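You operate a simulated robot arm through the tools that you are given. There is no shell and no other tool. Be economical: measure what you need, move in short steps, check, and stop when the job is done.

Carry out the task below with a simulated robot arm. There is one attempt and no reset: what you move stays moved.

Task
Put the steel sleeve from the top of the teal-backed bench and the 25 blue disc with a hole from the top of the teal-backed bench on the blue steel tray.
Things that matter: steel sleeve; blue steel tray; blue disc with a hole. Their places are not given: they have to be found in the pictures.

It is judged by the outcome, as a careful person would: the job done as asked, and still so three seconds after it is handed in. It fails if anything else is knocked over, pushed out of place, dropped, spilled or broken.

Robot
A 7-joint arm with a two-finger parallel gripper, fixed in place. Base frame: the origin is at the foot of the arm, x ahead of it, y to its left, z up; the work surface is at about z = 800. Readings come in mm, rad, newtons and seconds.
With the tool pointing down near the work surface it reaches from about 240 to 680 mm from the base axis. Its first joint turns from -1.152 to 1.152 rad. Payload 2.4 kg.
The tool frame sits at the grasp point between the pads (the TCP): z along the fingers, y along the line on which they close. The tips reach 30 mm beyond it. Largest opening 94 mm; finger width 28, thickness 10; the body of the gripper, 50 by 96 mm, starts 55 mm behind the TCP.
Orientation is that of the tool frame in the base frame, as a unit quaternion [w, x, y, z]. With the fingers straight down and closing along the base's y, the tool's x points along the base's -x, its y along +y and its z along -z.

Tools
- The arm moves only by the tool servo_tool. Its argument "increments" is a list of rows, each a list of 6 numbers: the shift along the base's x, y, z in units of 50 mm (1.0 is 50 mm), then the turn, a rotation vector about the base's x, y, z in units of 8 degrees (1.0 is 8 degrees). In form: [[x, y, z, rx, ry, rz], ...]. A call has 1 to 20 rows; each row shifts and turns the commanded pose from where the row before left it. "gripper" is the closure, from 0 (fully open) to 1 (shut), set as the call begins (left out, the last holds). A call with a number of a shift or a turn outside -1 to 1 is refused whole. Each row takes 0.2 s and may step no farther than 50 mm and 0.15 rad from the row before; otherwise, or with a gripper value out of range, the whole call is refused. Where a pose cannot be reached the arm comes as near as it can. A force on the tool above 40 N (or 10 N above the force at the start of the call, whichever is more), or a blocked arm, ends the call early, and 0.2 s more pass. The fingers move at their own pace (about 153 mm/s each) and stop on an object; they squeeze with about 34 N. The grip force told is the motor's: it shows also when the fingers shut on nothing. Time passes only in rows, and 0.2 s behind the last, so rows that do not move let the fingers close. It gives the time, the measured TCP pose, the force on the tool (base axes), the opening and the grip force at its end, in the units of the frame above (readings bear some noise), and new pictures: "show" is both (left out), scene, wrist or none.
- Cameras (640 x 400 px; columns grow to the right, rows downward): "scene" is fixed at [48.2, 483.8, 1441.8]; the picture's right is [-0.65, -0.76, 0.00], its down [-0.46, 0.39, -0.80] and it looks along [0.61, -0.52, -0.60] (base axes); focal length 326 px, centre (320, 200). "wrist" rides on the gripper at [-37, 0, -58] in the tool frame; the picture's right is [0.00, -1.00, 0.00], its down [0.97, 0.00, -0.24] and it looks along [0.24, 0.00, 0.97] (tool axes); focal length 218 px, centre (320, 200).
- locate(camera, pixels): for up to 12 pixels [column, row] of the newest picture of that camera ("zoom" is the newest enlarged one), the place [x, y, z] in the base frame of the surface seen there, good to about 3 mm. The clock stands still meanwhile.
- close_up(camera, box): a new picture of the part [left, top, right, bottom] of that camera's present view, enlarged. The clock stands still meanwhile.
- hand_in(): hands the job in; it is judged then, once.

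Go step by step. Measure first, check grasps and placings, and put right what went wrong. The budget is 60 turns and 120 pictures, counting those below and the enlarged ones. Unless the task says otherwise, let go and move clear before handing in, and close with one line.

The tools are called as a command line: name --pt "numbers of a row" for each row, then --argument value for the rest, lists and objects as JSON in quotes. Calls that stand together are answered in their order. servo_tool: Moves the arm, as the interface text tells. Its arguments: {"type":"object","properties":{"increments":{"type":"array"},"gripper":{"type":"number"},"show":{"type":"string","enum":["both","scene","wrist","none"]}},"required":["increments"]} The other tools are called the same way: locate (camera, pixels) gives the place of the surface under pixels of a picture; close_up (camera, box) takes an enlarged picture of a part of a camera's view; hand_in () hands the job in.

At the start:

```text
time: 0.0
tool_pos: [332.8, -56.2, 1151.0]
tool_rot: [0.0, -0.001, 1.0, 0.0]
force: [-0.9, 0.4, 0.3]
opening: 94.0
grasp_force: 0.1
```

scene: 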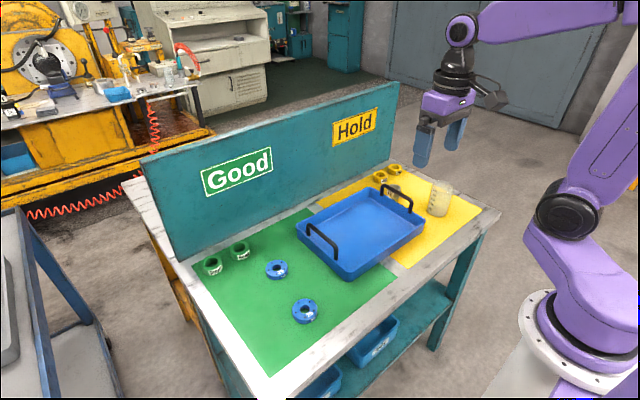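
wrist: 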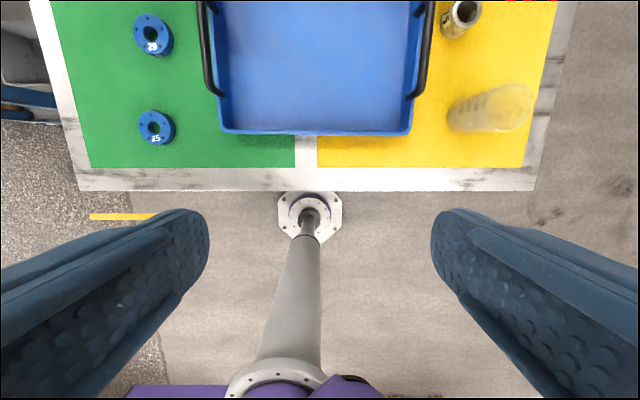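

The wrist view shows two blue discs, at (153,35) and (156,128), and a steel sleeve at (462,18). I'll enlarge these to read the numbers.

close_up --camera "wrist" --box '[110, 0, 210, 160]'

close_up --camera "scene" --box '[360, 150, 480, 225]'

close_up --camera "scene" --box '[190, 230, 350, 330]'

locate --camera "wrist" --pixels '[[135, 35], [170, 35], [138, 128], [173, 128], [156, 112], [462, 5], [450, 30], [468, 12], [225, 128], [410, 130], [315, 60], [315, 10]]'

locate --camera "scene" --pixels '[[304, 310], [277, 268], [395, 188], [390, 196], [438, 190], [360, 228], [320, 240], [408, 195], [298, 228], [424, 218], [345, 275], [376, 188]]'

```text
2.50 times, centred on (160, 80) of wrist
```

zoom: 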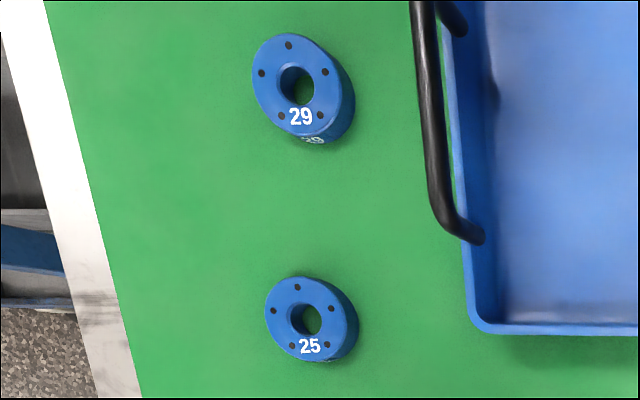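

```text
5.33 times, centred on (420, 188) of scene
```

zoom: 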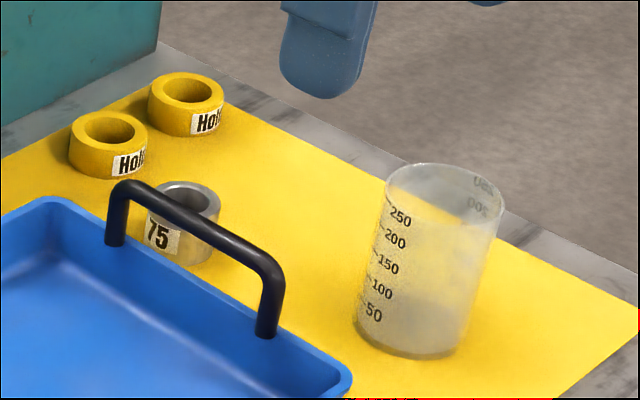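

```text
4.00 times, centred on (270, 280) of scene
```

zoom: 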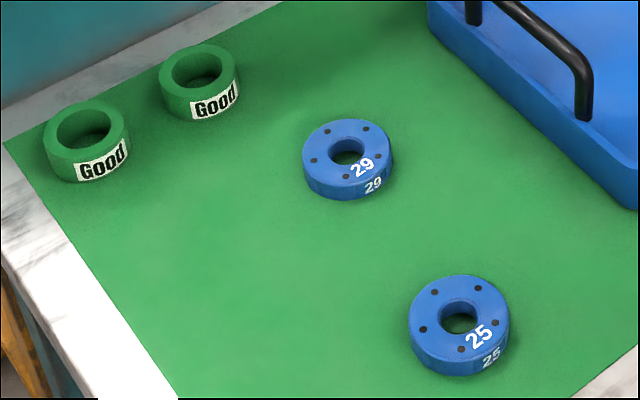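

```text
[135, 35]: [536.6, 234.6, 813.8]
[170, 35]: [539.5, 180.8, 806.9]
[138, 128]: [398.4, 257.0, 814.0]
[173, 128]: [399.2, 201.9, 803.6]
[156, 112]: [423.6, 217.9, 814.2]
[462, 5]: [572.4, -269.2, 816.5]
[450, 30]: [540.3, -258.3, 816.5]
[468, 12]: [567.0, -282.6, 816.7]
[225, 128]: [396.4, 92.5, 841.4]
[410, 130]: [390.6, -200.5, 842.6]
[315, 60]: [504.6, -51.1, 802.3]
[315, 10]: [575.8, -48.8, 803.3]
```

```text
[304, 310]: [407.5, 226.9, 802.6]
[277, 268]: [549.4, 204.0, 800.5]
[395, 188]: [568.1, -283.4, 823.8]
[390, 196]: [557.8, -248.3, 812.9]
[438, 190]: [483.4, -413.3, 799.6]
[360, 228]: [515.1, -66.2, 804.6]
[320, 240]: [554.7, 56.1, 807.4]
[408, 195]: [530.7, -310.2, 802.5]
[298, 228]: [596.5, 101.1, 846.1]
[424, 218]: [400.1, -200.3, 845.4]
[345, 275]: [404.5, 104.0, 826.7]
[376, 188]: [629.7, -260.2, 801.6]
```

The 25 disc is the nearer one, around (400,230). The sleeve ("75") stands upright beside the tray's right handle. I'll move above the disc first.

servo_tool --pt "0.168 0.716 -0.5 0 0 0" --pt "0.168 0.716 -0.5 0 0 0" --pt "0.168 0.716 -0.5 0 0 0" --pt "0.168 0.716 -0.5 0 0 0" --pt "0.168 0.716 -0.5 0 0 0" --pt "0.168 0.716 -0.5 0 0 0" --pt "0.168 0.716 -0.5 0 0 0" --pt "0.168 0.716 -0.5 0 0 0" --pt "0 0 0 0 0 0" --gripper 0 --show "wrist"

```text
time: 2.0
tool_pos: [401.7, 233.1, 951.1]
tool_rot: [0.0, 0.0, 1.0, 0.001]
force: [0.0, -0.6, 0.1]
opening: 94.0
grasp_force: 0.0
```

wrist: 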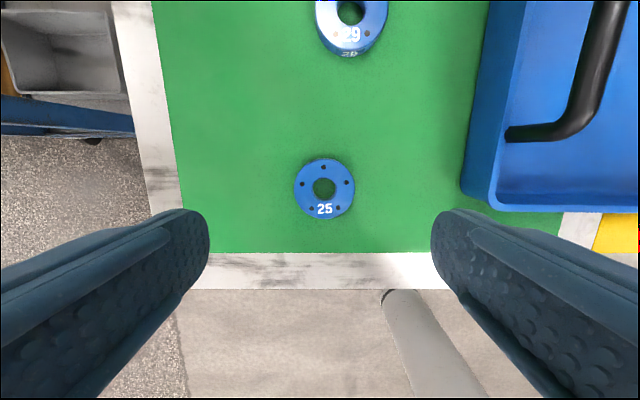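

locate --camera "wrist" --pixels '[[296, 187], [353, 187], [324, 160], [324, 216], [325, 188], [250, 190], [560, 135], [477, 180], [492, 205], [580, 110], [550, 180]]'

```text
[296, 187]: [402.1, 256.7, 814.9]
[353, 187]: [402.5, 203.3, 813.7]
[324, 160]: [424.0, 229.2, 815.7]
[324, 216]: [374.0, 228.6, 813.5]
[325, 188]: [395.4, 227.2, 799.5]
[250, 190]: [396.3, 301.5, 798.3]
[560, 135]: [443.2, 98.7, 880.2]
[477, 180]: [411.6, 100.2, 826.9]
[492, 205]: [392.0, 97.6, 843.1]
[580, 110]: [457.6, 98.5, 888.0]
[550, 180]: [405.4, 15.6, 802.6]
```

The disc centre is about (399,230), its top at z 815 and its width about 54. I'll descend with the tips about 3 mm above the bench.

servo_tool --pt "-0.05 -0.06 -0.6 0 0 0" --pt "0 0 -0.6 0 0 0" --pt "0 0 -0.5 0 0 0" --pt "0 0 -0.4 0 0 0" --pt "0 0 -0.26 0 0 0" --pt "0 0 0 0 0 0" --show "wrist"

servo_tool --pt "0 0 0 0 0 0" --pt "0 0 0 0 0 0" --pt "0 0 0 0 0 0" --gripper 1 --show "both"

```text
time: 3.4
tool_pos: [397.7, 226.4, 832.7]
tool_rot: [0.0, 0.0, 1.0, -0.001]
force: [-0.1, -0.1, 0.3]
opening: 94.0
grasp_force: 0.1
```

wrist: 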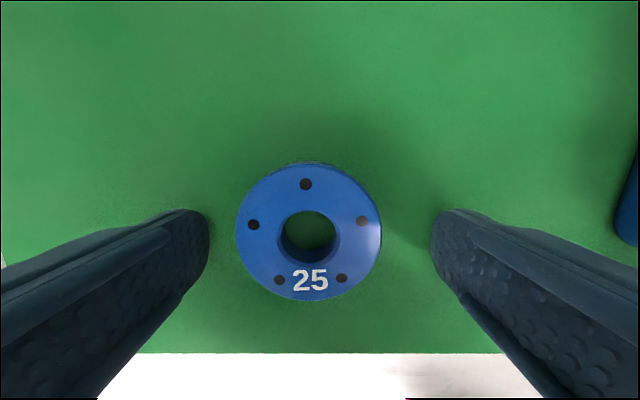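

```text
time: 4.2
tool_pos: [397.9, 225.4, 833.6]
tool_rot: [0.0, 0.0, 1.0, 0.0]
force: [0.4, 1.0, 0.9]
opening: 55.3
grasp_force: 34.1
```

scene: 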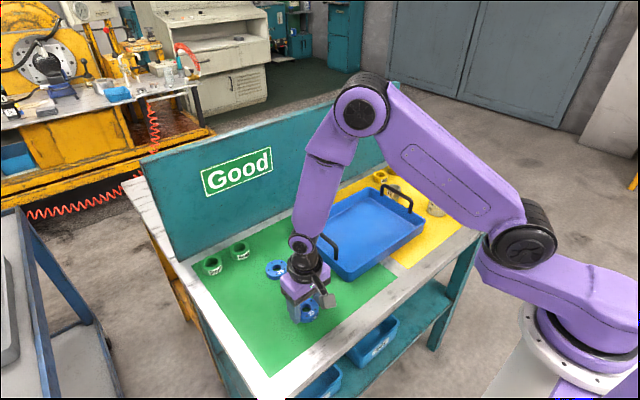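
wrist: 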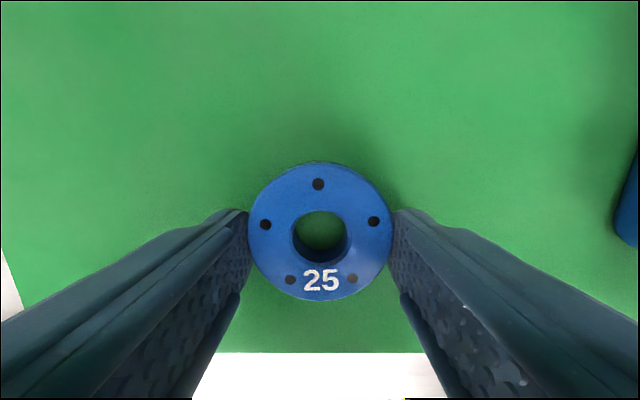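

The disc is gripped with an opening of 55.3 mm. I'll lift it and carry it over the tray.

servo_tool --pt "0 0 0.4 0 0 0" --pt "0 0 0.8 0 0 0" --pt "0 0 0.8 0 0 0" --pt "0 0 0.8 0 0 0" --pt "0.273 -0.717 0 0 0 0" --pt "0.273 -0.717 0 0 0 0" --pt "0.273 -0.717 0 0 0 0" --pt "0.273 -0.717 0 0 0 0" --pt "0.273 -0.717 0 0 0 0" --pt "0.273 -0.717 0 0 0 0" --pt "0 0 0 0 0 0" --show "both"

```text
time: 6.6
tool_pos: [480.9, 13.7, 971.8]
tool_rot: [0.001, 0.0, 1.0, 0.0]
force: [0.1, -0.2, -2.3]
opening: 55.2
grasp_force: 34.9
```

scene: 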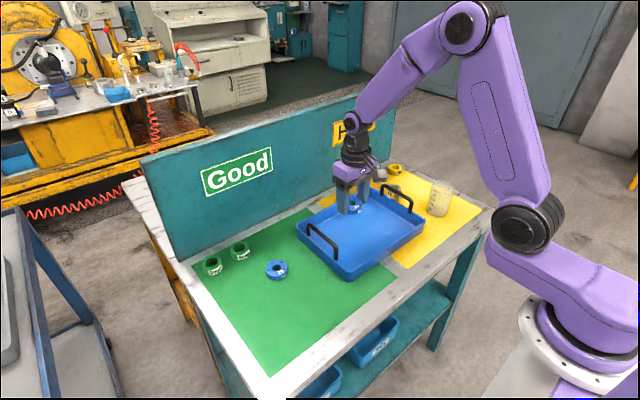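
wrist: 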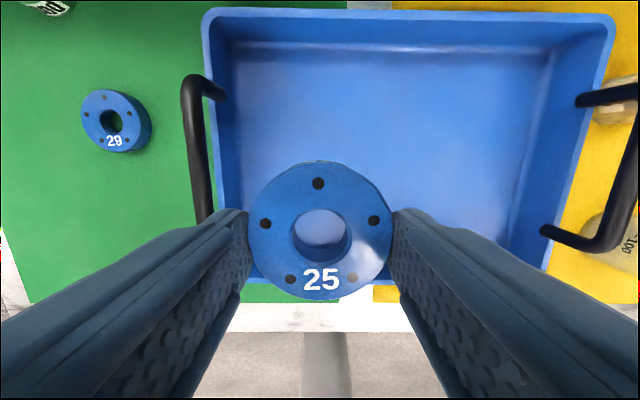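

The disc is over the tray interior and clear of the handles. I'll lower it to just above the floor at about z 803.

servo_tool --pt "0 0 -0.7 0 0 0" --pt "0 0 -0.7 0 0 0" --pt "0 0 -0.6 0 0 0" --pt "0 0 -0.4 0 0 0" --pt "0 0 -0.14 0 0 0" --pt "0 0 -0.06 0 0 0" --pt "0 0 0 0 0 0" --show "both"

```text
time: 8.2
tool_pos: [478.8, 11.2, 842.5]
tool_rot: [-0.001, 0.0, 1.0, 0.0]
force: [-0.2, 0.0, -2.1]
opening: 55.4
grasp_force: 34.2
```

scene: 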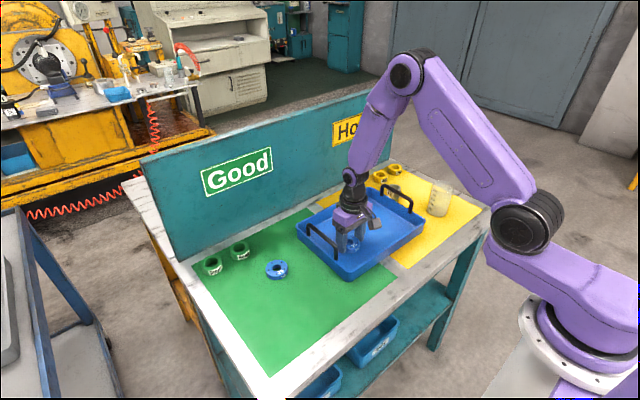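
wrist: 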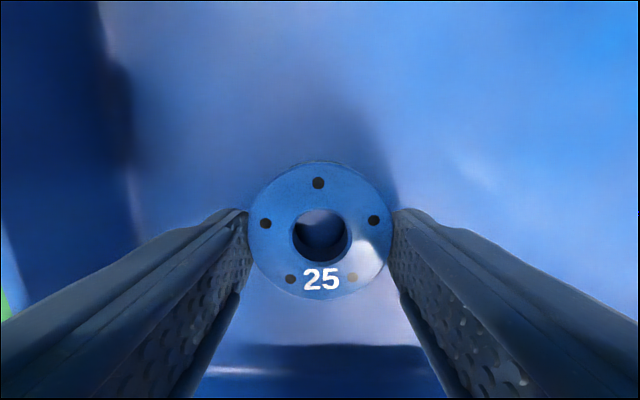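

The force still shows only the disc's weight, so it hasn't touched the floor. I'll go down in small steps.

servo_tool --pt "0 0 -0.04 0 0 0" --pt "0 0 -0.03 0 0 0" --pt "0 0 0 0 0 0" --show "none"

```text
time: 9.0
tool_pos: [478.0, 12.1, 838.7]
tool_rot: [-0.001, -0.001, 1.0, 0.0]
force: [-1.9, 0.2, 4.6]
opening: 55.2
grasp_force: 33.6
```

The disc is in contact with the floor (force z +4.6). I'll release, rise, and go to look at the sleeve.

servo_tool --pt "0 0 0 0 0 0" --pt "0 0 0 0 0 0" --pt "0 0 0.4 0 0 0" --pt "0 0 0.9 0 0 0" --pt "0 0 0.9 0 0 0" --pt "0 0 0.9 0 0 0" --pt "0 0 0.3 0 0 0" --pt "0.2 -0.9 0 0 0 0" --pt "0.2 -0.9 0 0 0 0" --pt "0.2 -0.9 0 0 0 0" --pt "0.2 -0.9 0 0 0 0" --pt "0.2 -0.9 0 0 0 0" --pt "0.2 -0.9 0 0 0 0" --pt "0 0 0 0 0 0" --gripper 0 --show "both"

```text
time: 12.0
tool_pos: [537.1, -256.9, 1008.4]
tool_rot: [0.0, 0.001, 1.0, -0.001]
force: [-0.1, -0.6, 0.4]
opening: 94.2
grasp_force: 0.1
```

scene: 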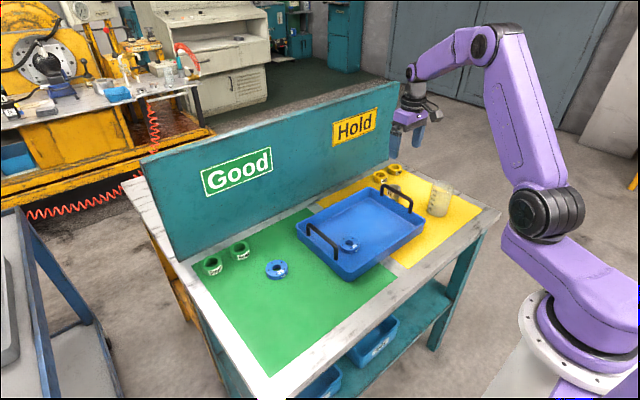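
wrist: 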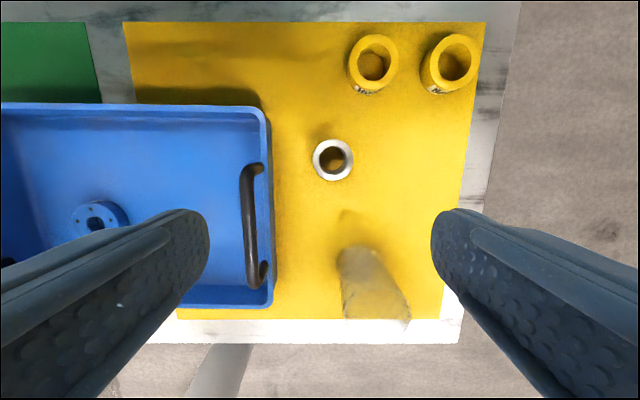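

close_up --camera "wrist" --box '[230, 20, 490, 330]'

locate --camera "wrist" --pixels '[[316, 158], [350, 159], [333, 143], [332, 178], [334, 158], [253, 170], [255, 220], [262, 285], [270, 170], [372, 92], [445, 92], [350, 215]]'

locate --camera "scene" --pixels '[[396, 187], [434, 186], [442, 185], [383, 186], [411, 200], [395, 189]]'

```text
1.29 times, centred on (360, 175) of wrist
```

zoom: 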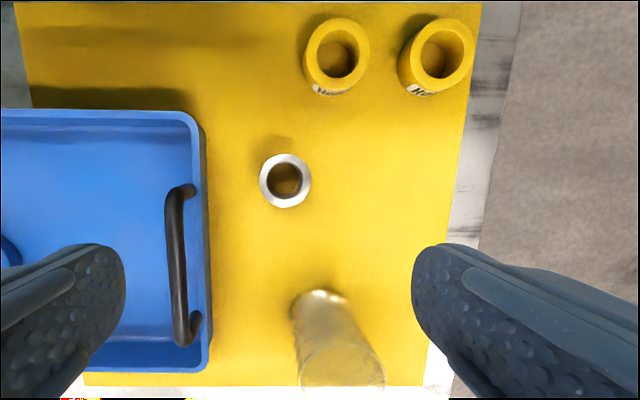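

```text
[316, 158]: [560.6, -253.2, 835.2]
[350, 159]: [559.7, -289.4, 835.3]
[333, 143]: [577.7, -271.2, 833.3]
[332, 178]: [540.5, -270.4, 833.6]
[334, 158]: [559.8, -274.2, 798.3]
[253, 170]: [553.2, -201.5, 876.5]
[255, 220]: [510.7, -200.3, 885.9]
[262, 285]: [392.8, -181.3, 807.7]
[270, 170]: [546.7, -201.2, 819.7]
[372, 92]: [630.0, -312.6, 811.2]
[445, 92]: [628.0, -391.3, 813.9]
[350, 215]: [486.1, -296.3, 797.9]
```

```text
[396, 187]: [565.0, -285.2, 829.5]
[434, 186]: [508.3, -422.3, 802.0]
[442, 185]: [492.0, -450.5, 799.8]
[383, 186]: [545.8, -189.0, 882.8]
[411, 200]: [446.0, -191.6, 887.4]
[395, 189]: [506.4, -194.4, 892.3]
```

The sleeve centre is about (560,-271.5), it is 38 mm wide and its top is at z 835. The tray wall is at y≈-207. I'll half-close the fingers to about 64 mm for clearance, align, and descend partway.

servo_tool --pt "0.46 -0.29 0 0 0 0" --pt "0 0 -0.7 0 0 0" --pt "0 0 -0.7 0 0 0" --pt "0 0 -0.7 0 0 0" --pt "0 0 0 0 0 0" --gripper 0.32 --show "both"

```text
time: 13.2
tool_pos: [563.3, -267.7, 905.2]
tool_rot: [0.0, 0.0, 1.0, 0.0]
force: [-0.2, -0.2, -0.4]
opening: 63.8
grasp_force: 0.0
```

scene: 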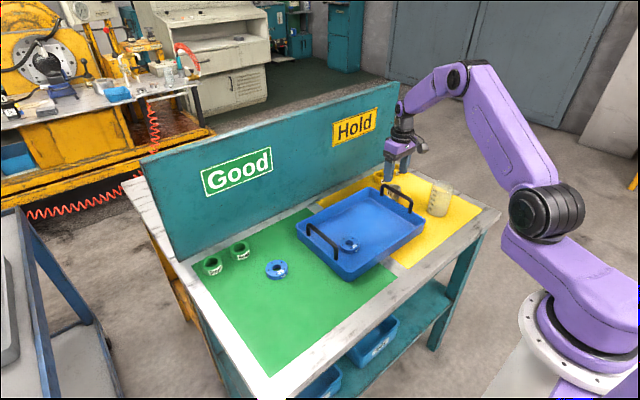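
wrist: 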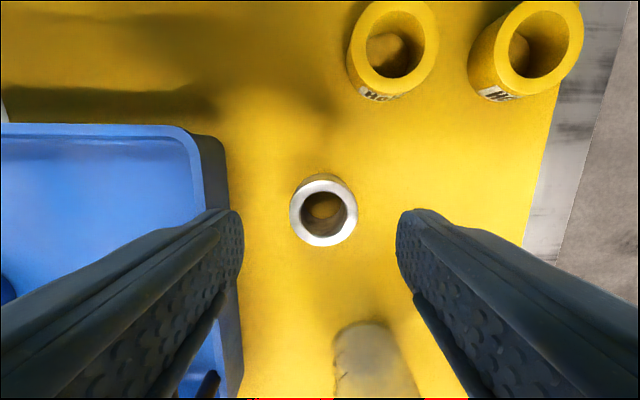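

The sleeve top is centred at (323,210), where the tool axis should project (row ≈208). I'll descend about 70 mm.

servo_tool --pt "0 -0.02 -0.5 0 0 0" --pt "0 0 -0.5 0 0 0" --pt "0 0 -0.3 0 0 0" --pt "0 0 -0.1 0 0 0" --pt "0 0 0 0 0 0" --show "wrist"

```text
time: 14.4
tool_pos: [562.4, -272.5, 833.9]
tool_rot: [0.0, 0.0, 1.0, 0.0]
force: [-0.1, -0.5, 0.2]
opening: 64.0
grasp_force: 0.1
```

wrist: 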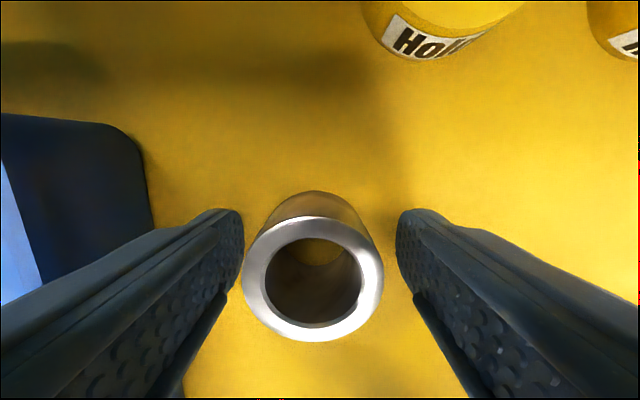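

The sleeve is between the pads at (313,278). Closing now.

servo_tool --pt "0 0 0 0 0 0" --pt "0 0 0 0 0 0" --pt "0 0 0 0 0 0" --gripper 1 --show "wrist"

```text
time: 15.2
tool_pos: [562.2, -271.8, 835.7]
tool_rot: [0.0, -0.001, 1.0, 0.0]
force: [0.1, 0.5, 1.6]
opening: 42.2
grasp_force: 33.8
```

wrist: 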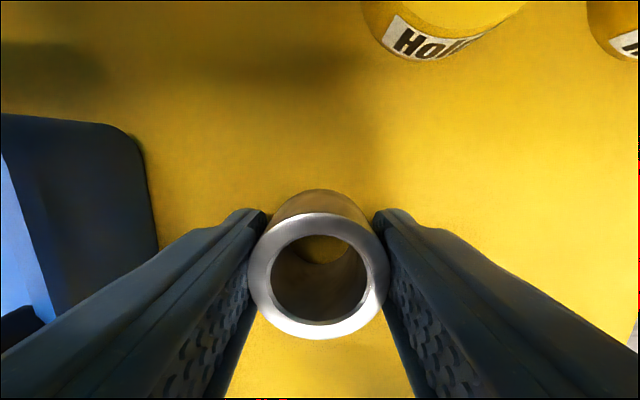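

Gripped with an opening of 42 mm. I'll lift above the handle and carry it over the tray's right half.

servo_tool --pt "0 0 0.4 0 0 0" --pt "0 0 0.8 0 0 0" --pt "0 0 0.8 0 0 0" --pt "0 0 0.8 0 0 0" --pt "0 0 0 0 0 0" --pt "-0.288 0.704 0 0 0 0" --pt "-0.288 0.704 0 0 0 0" --pt "-0.288 0.704 0 0 0 0" --pt "-0.288 0.704 0 0 0 0" --pt "-0.288 0.704 0 0 0 0" --pt "0 0 0 0 0 0" --show "both"

```text
time: 17.6
tool_pos: [486.4, -98.1, 976.0]
tool_rot: [0.0, 0.0, 1.0, 0.001]
force: [-0.7, -0.1, -2.6]
opening: 42.2
grasp_force: 34.5
```

scene: 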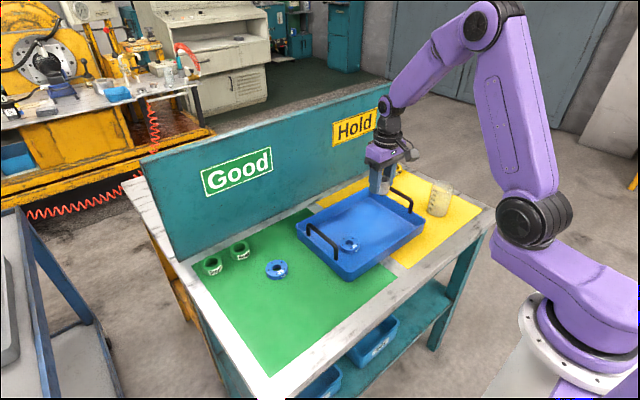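
wrist: 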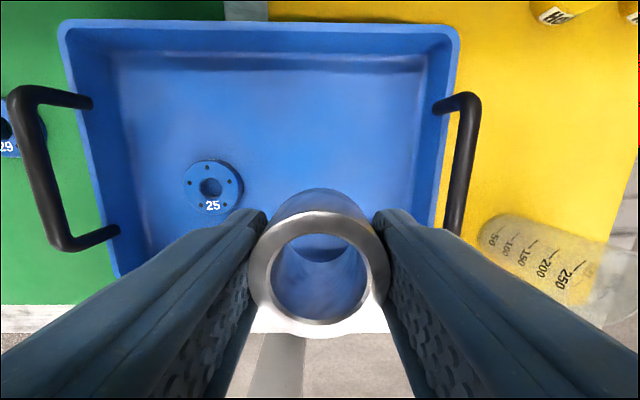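

The sleeve is over the tray, well clear of the disc. I'll lower it to about z 841.

servo_tool --pt "0 0 -0.7 0 0 0" --pt "0 0 -0.7 0 0 0" --pt "0 0 -0.6 0 0 0" --pt "0 0 -0.4 0 0 0" --pt "0 0 -0.2 0 0 0" --pt "0 0 -0.06 0 0 0" --pt "0 0 0 0 0 0" --show "wrist"

```text
time: 19.2
tool_pos: [489.2, -97.2, 843.1]
tool_rot: [0.0, 0.0, 1.0, 0.0]
force: [-0.2, 0.3, -1.5]
opening: 42.1
grasp_force: 33.6
```

wrist: 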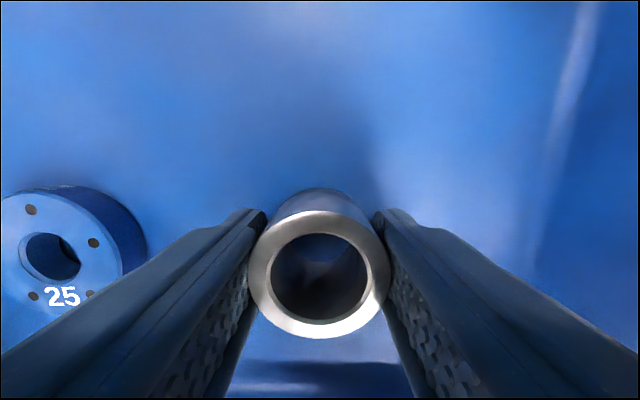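

Not touching yet, so small steps down.

servo_tool --pt "0 0 -0.03 0 0 0" --pt "0 0 -0.03 0 0 0" --pt "0 0 0 0 0 0" --show "none"

```text
time: 20.0
tool_pos: [489.1, -96.8, 839.4]
tool_rot: [-0.001, 0.0, 1.0, 0.001]
force: [-7.4, -0.8, 13.4]
opening: 42.3
grasp_force: 33.9
```

Contact (force z +13 N). I'll ease up 1 mm, release to about 64 mm, then rise.

servo_tool --pt "0 0 0.02 0 0 0" --show "none"

servo_tool --pt "0 0 0 0 0 0" --pt "0 0 0 0 0 0" --pt "0 0 0.3 0 0 0" --pt "0 0 0.8 0 0 0" --pt "0 0 0.9 0 0 0" --pt "0 0 0.9 0 0 0" --pt "-0.6 0 0.7 0 0 0" --pt "-0.6 0 0.7 0 0 0" --pt "0 0 0 0 0 0" --gripper 0.32 --show "both"

```text
time: 20.4
tool_pos: [490.3, -97.3, 839.5]
tool_rot: [0.001, 0.0, 1.0, -0.001]
force: [-0.2, -0.2, -1.6]
opening: 42.5
grasp_force: 34.1
```

```text
time: 22.4
tool_pos: [428.9, -99.3, 1054.1]
tool_rot: [0.0, -0.001, 1.0, 0.001]
force: [-0.1, -1.1, 1.4]
opening: 64.0
grasp_force: 0.1
```

scene: 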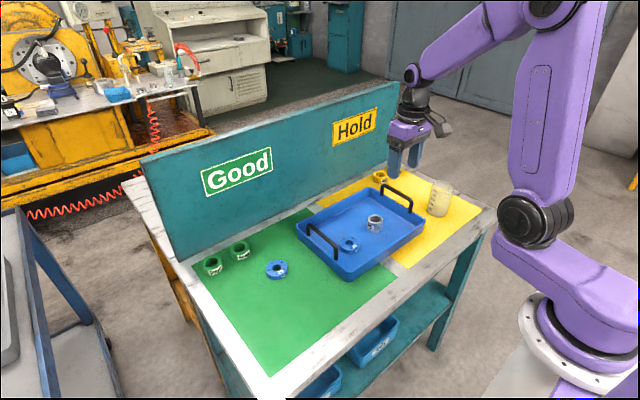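
wrist: 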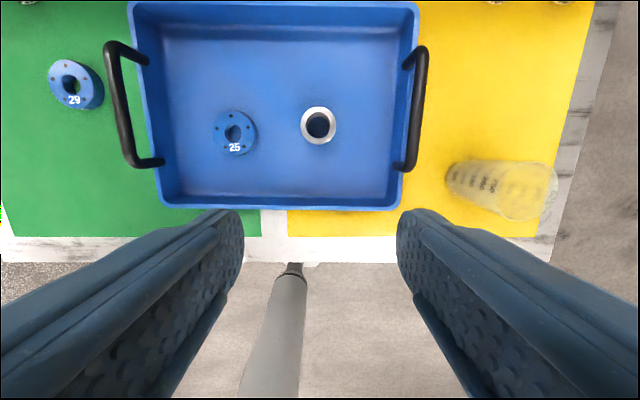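

The disc (235,132) and the sleeve (318,125) both rest in the tray, nothing else has moved, and the gripper is clear. Handing in.

hand_in

```text
The job is handed in.
```

The steel sleeve and the blue 25 disc are both on the blue steel tray; nothing else was disturbed, and the job is handed in.
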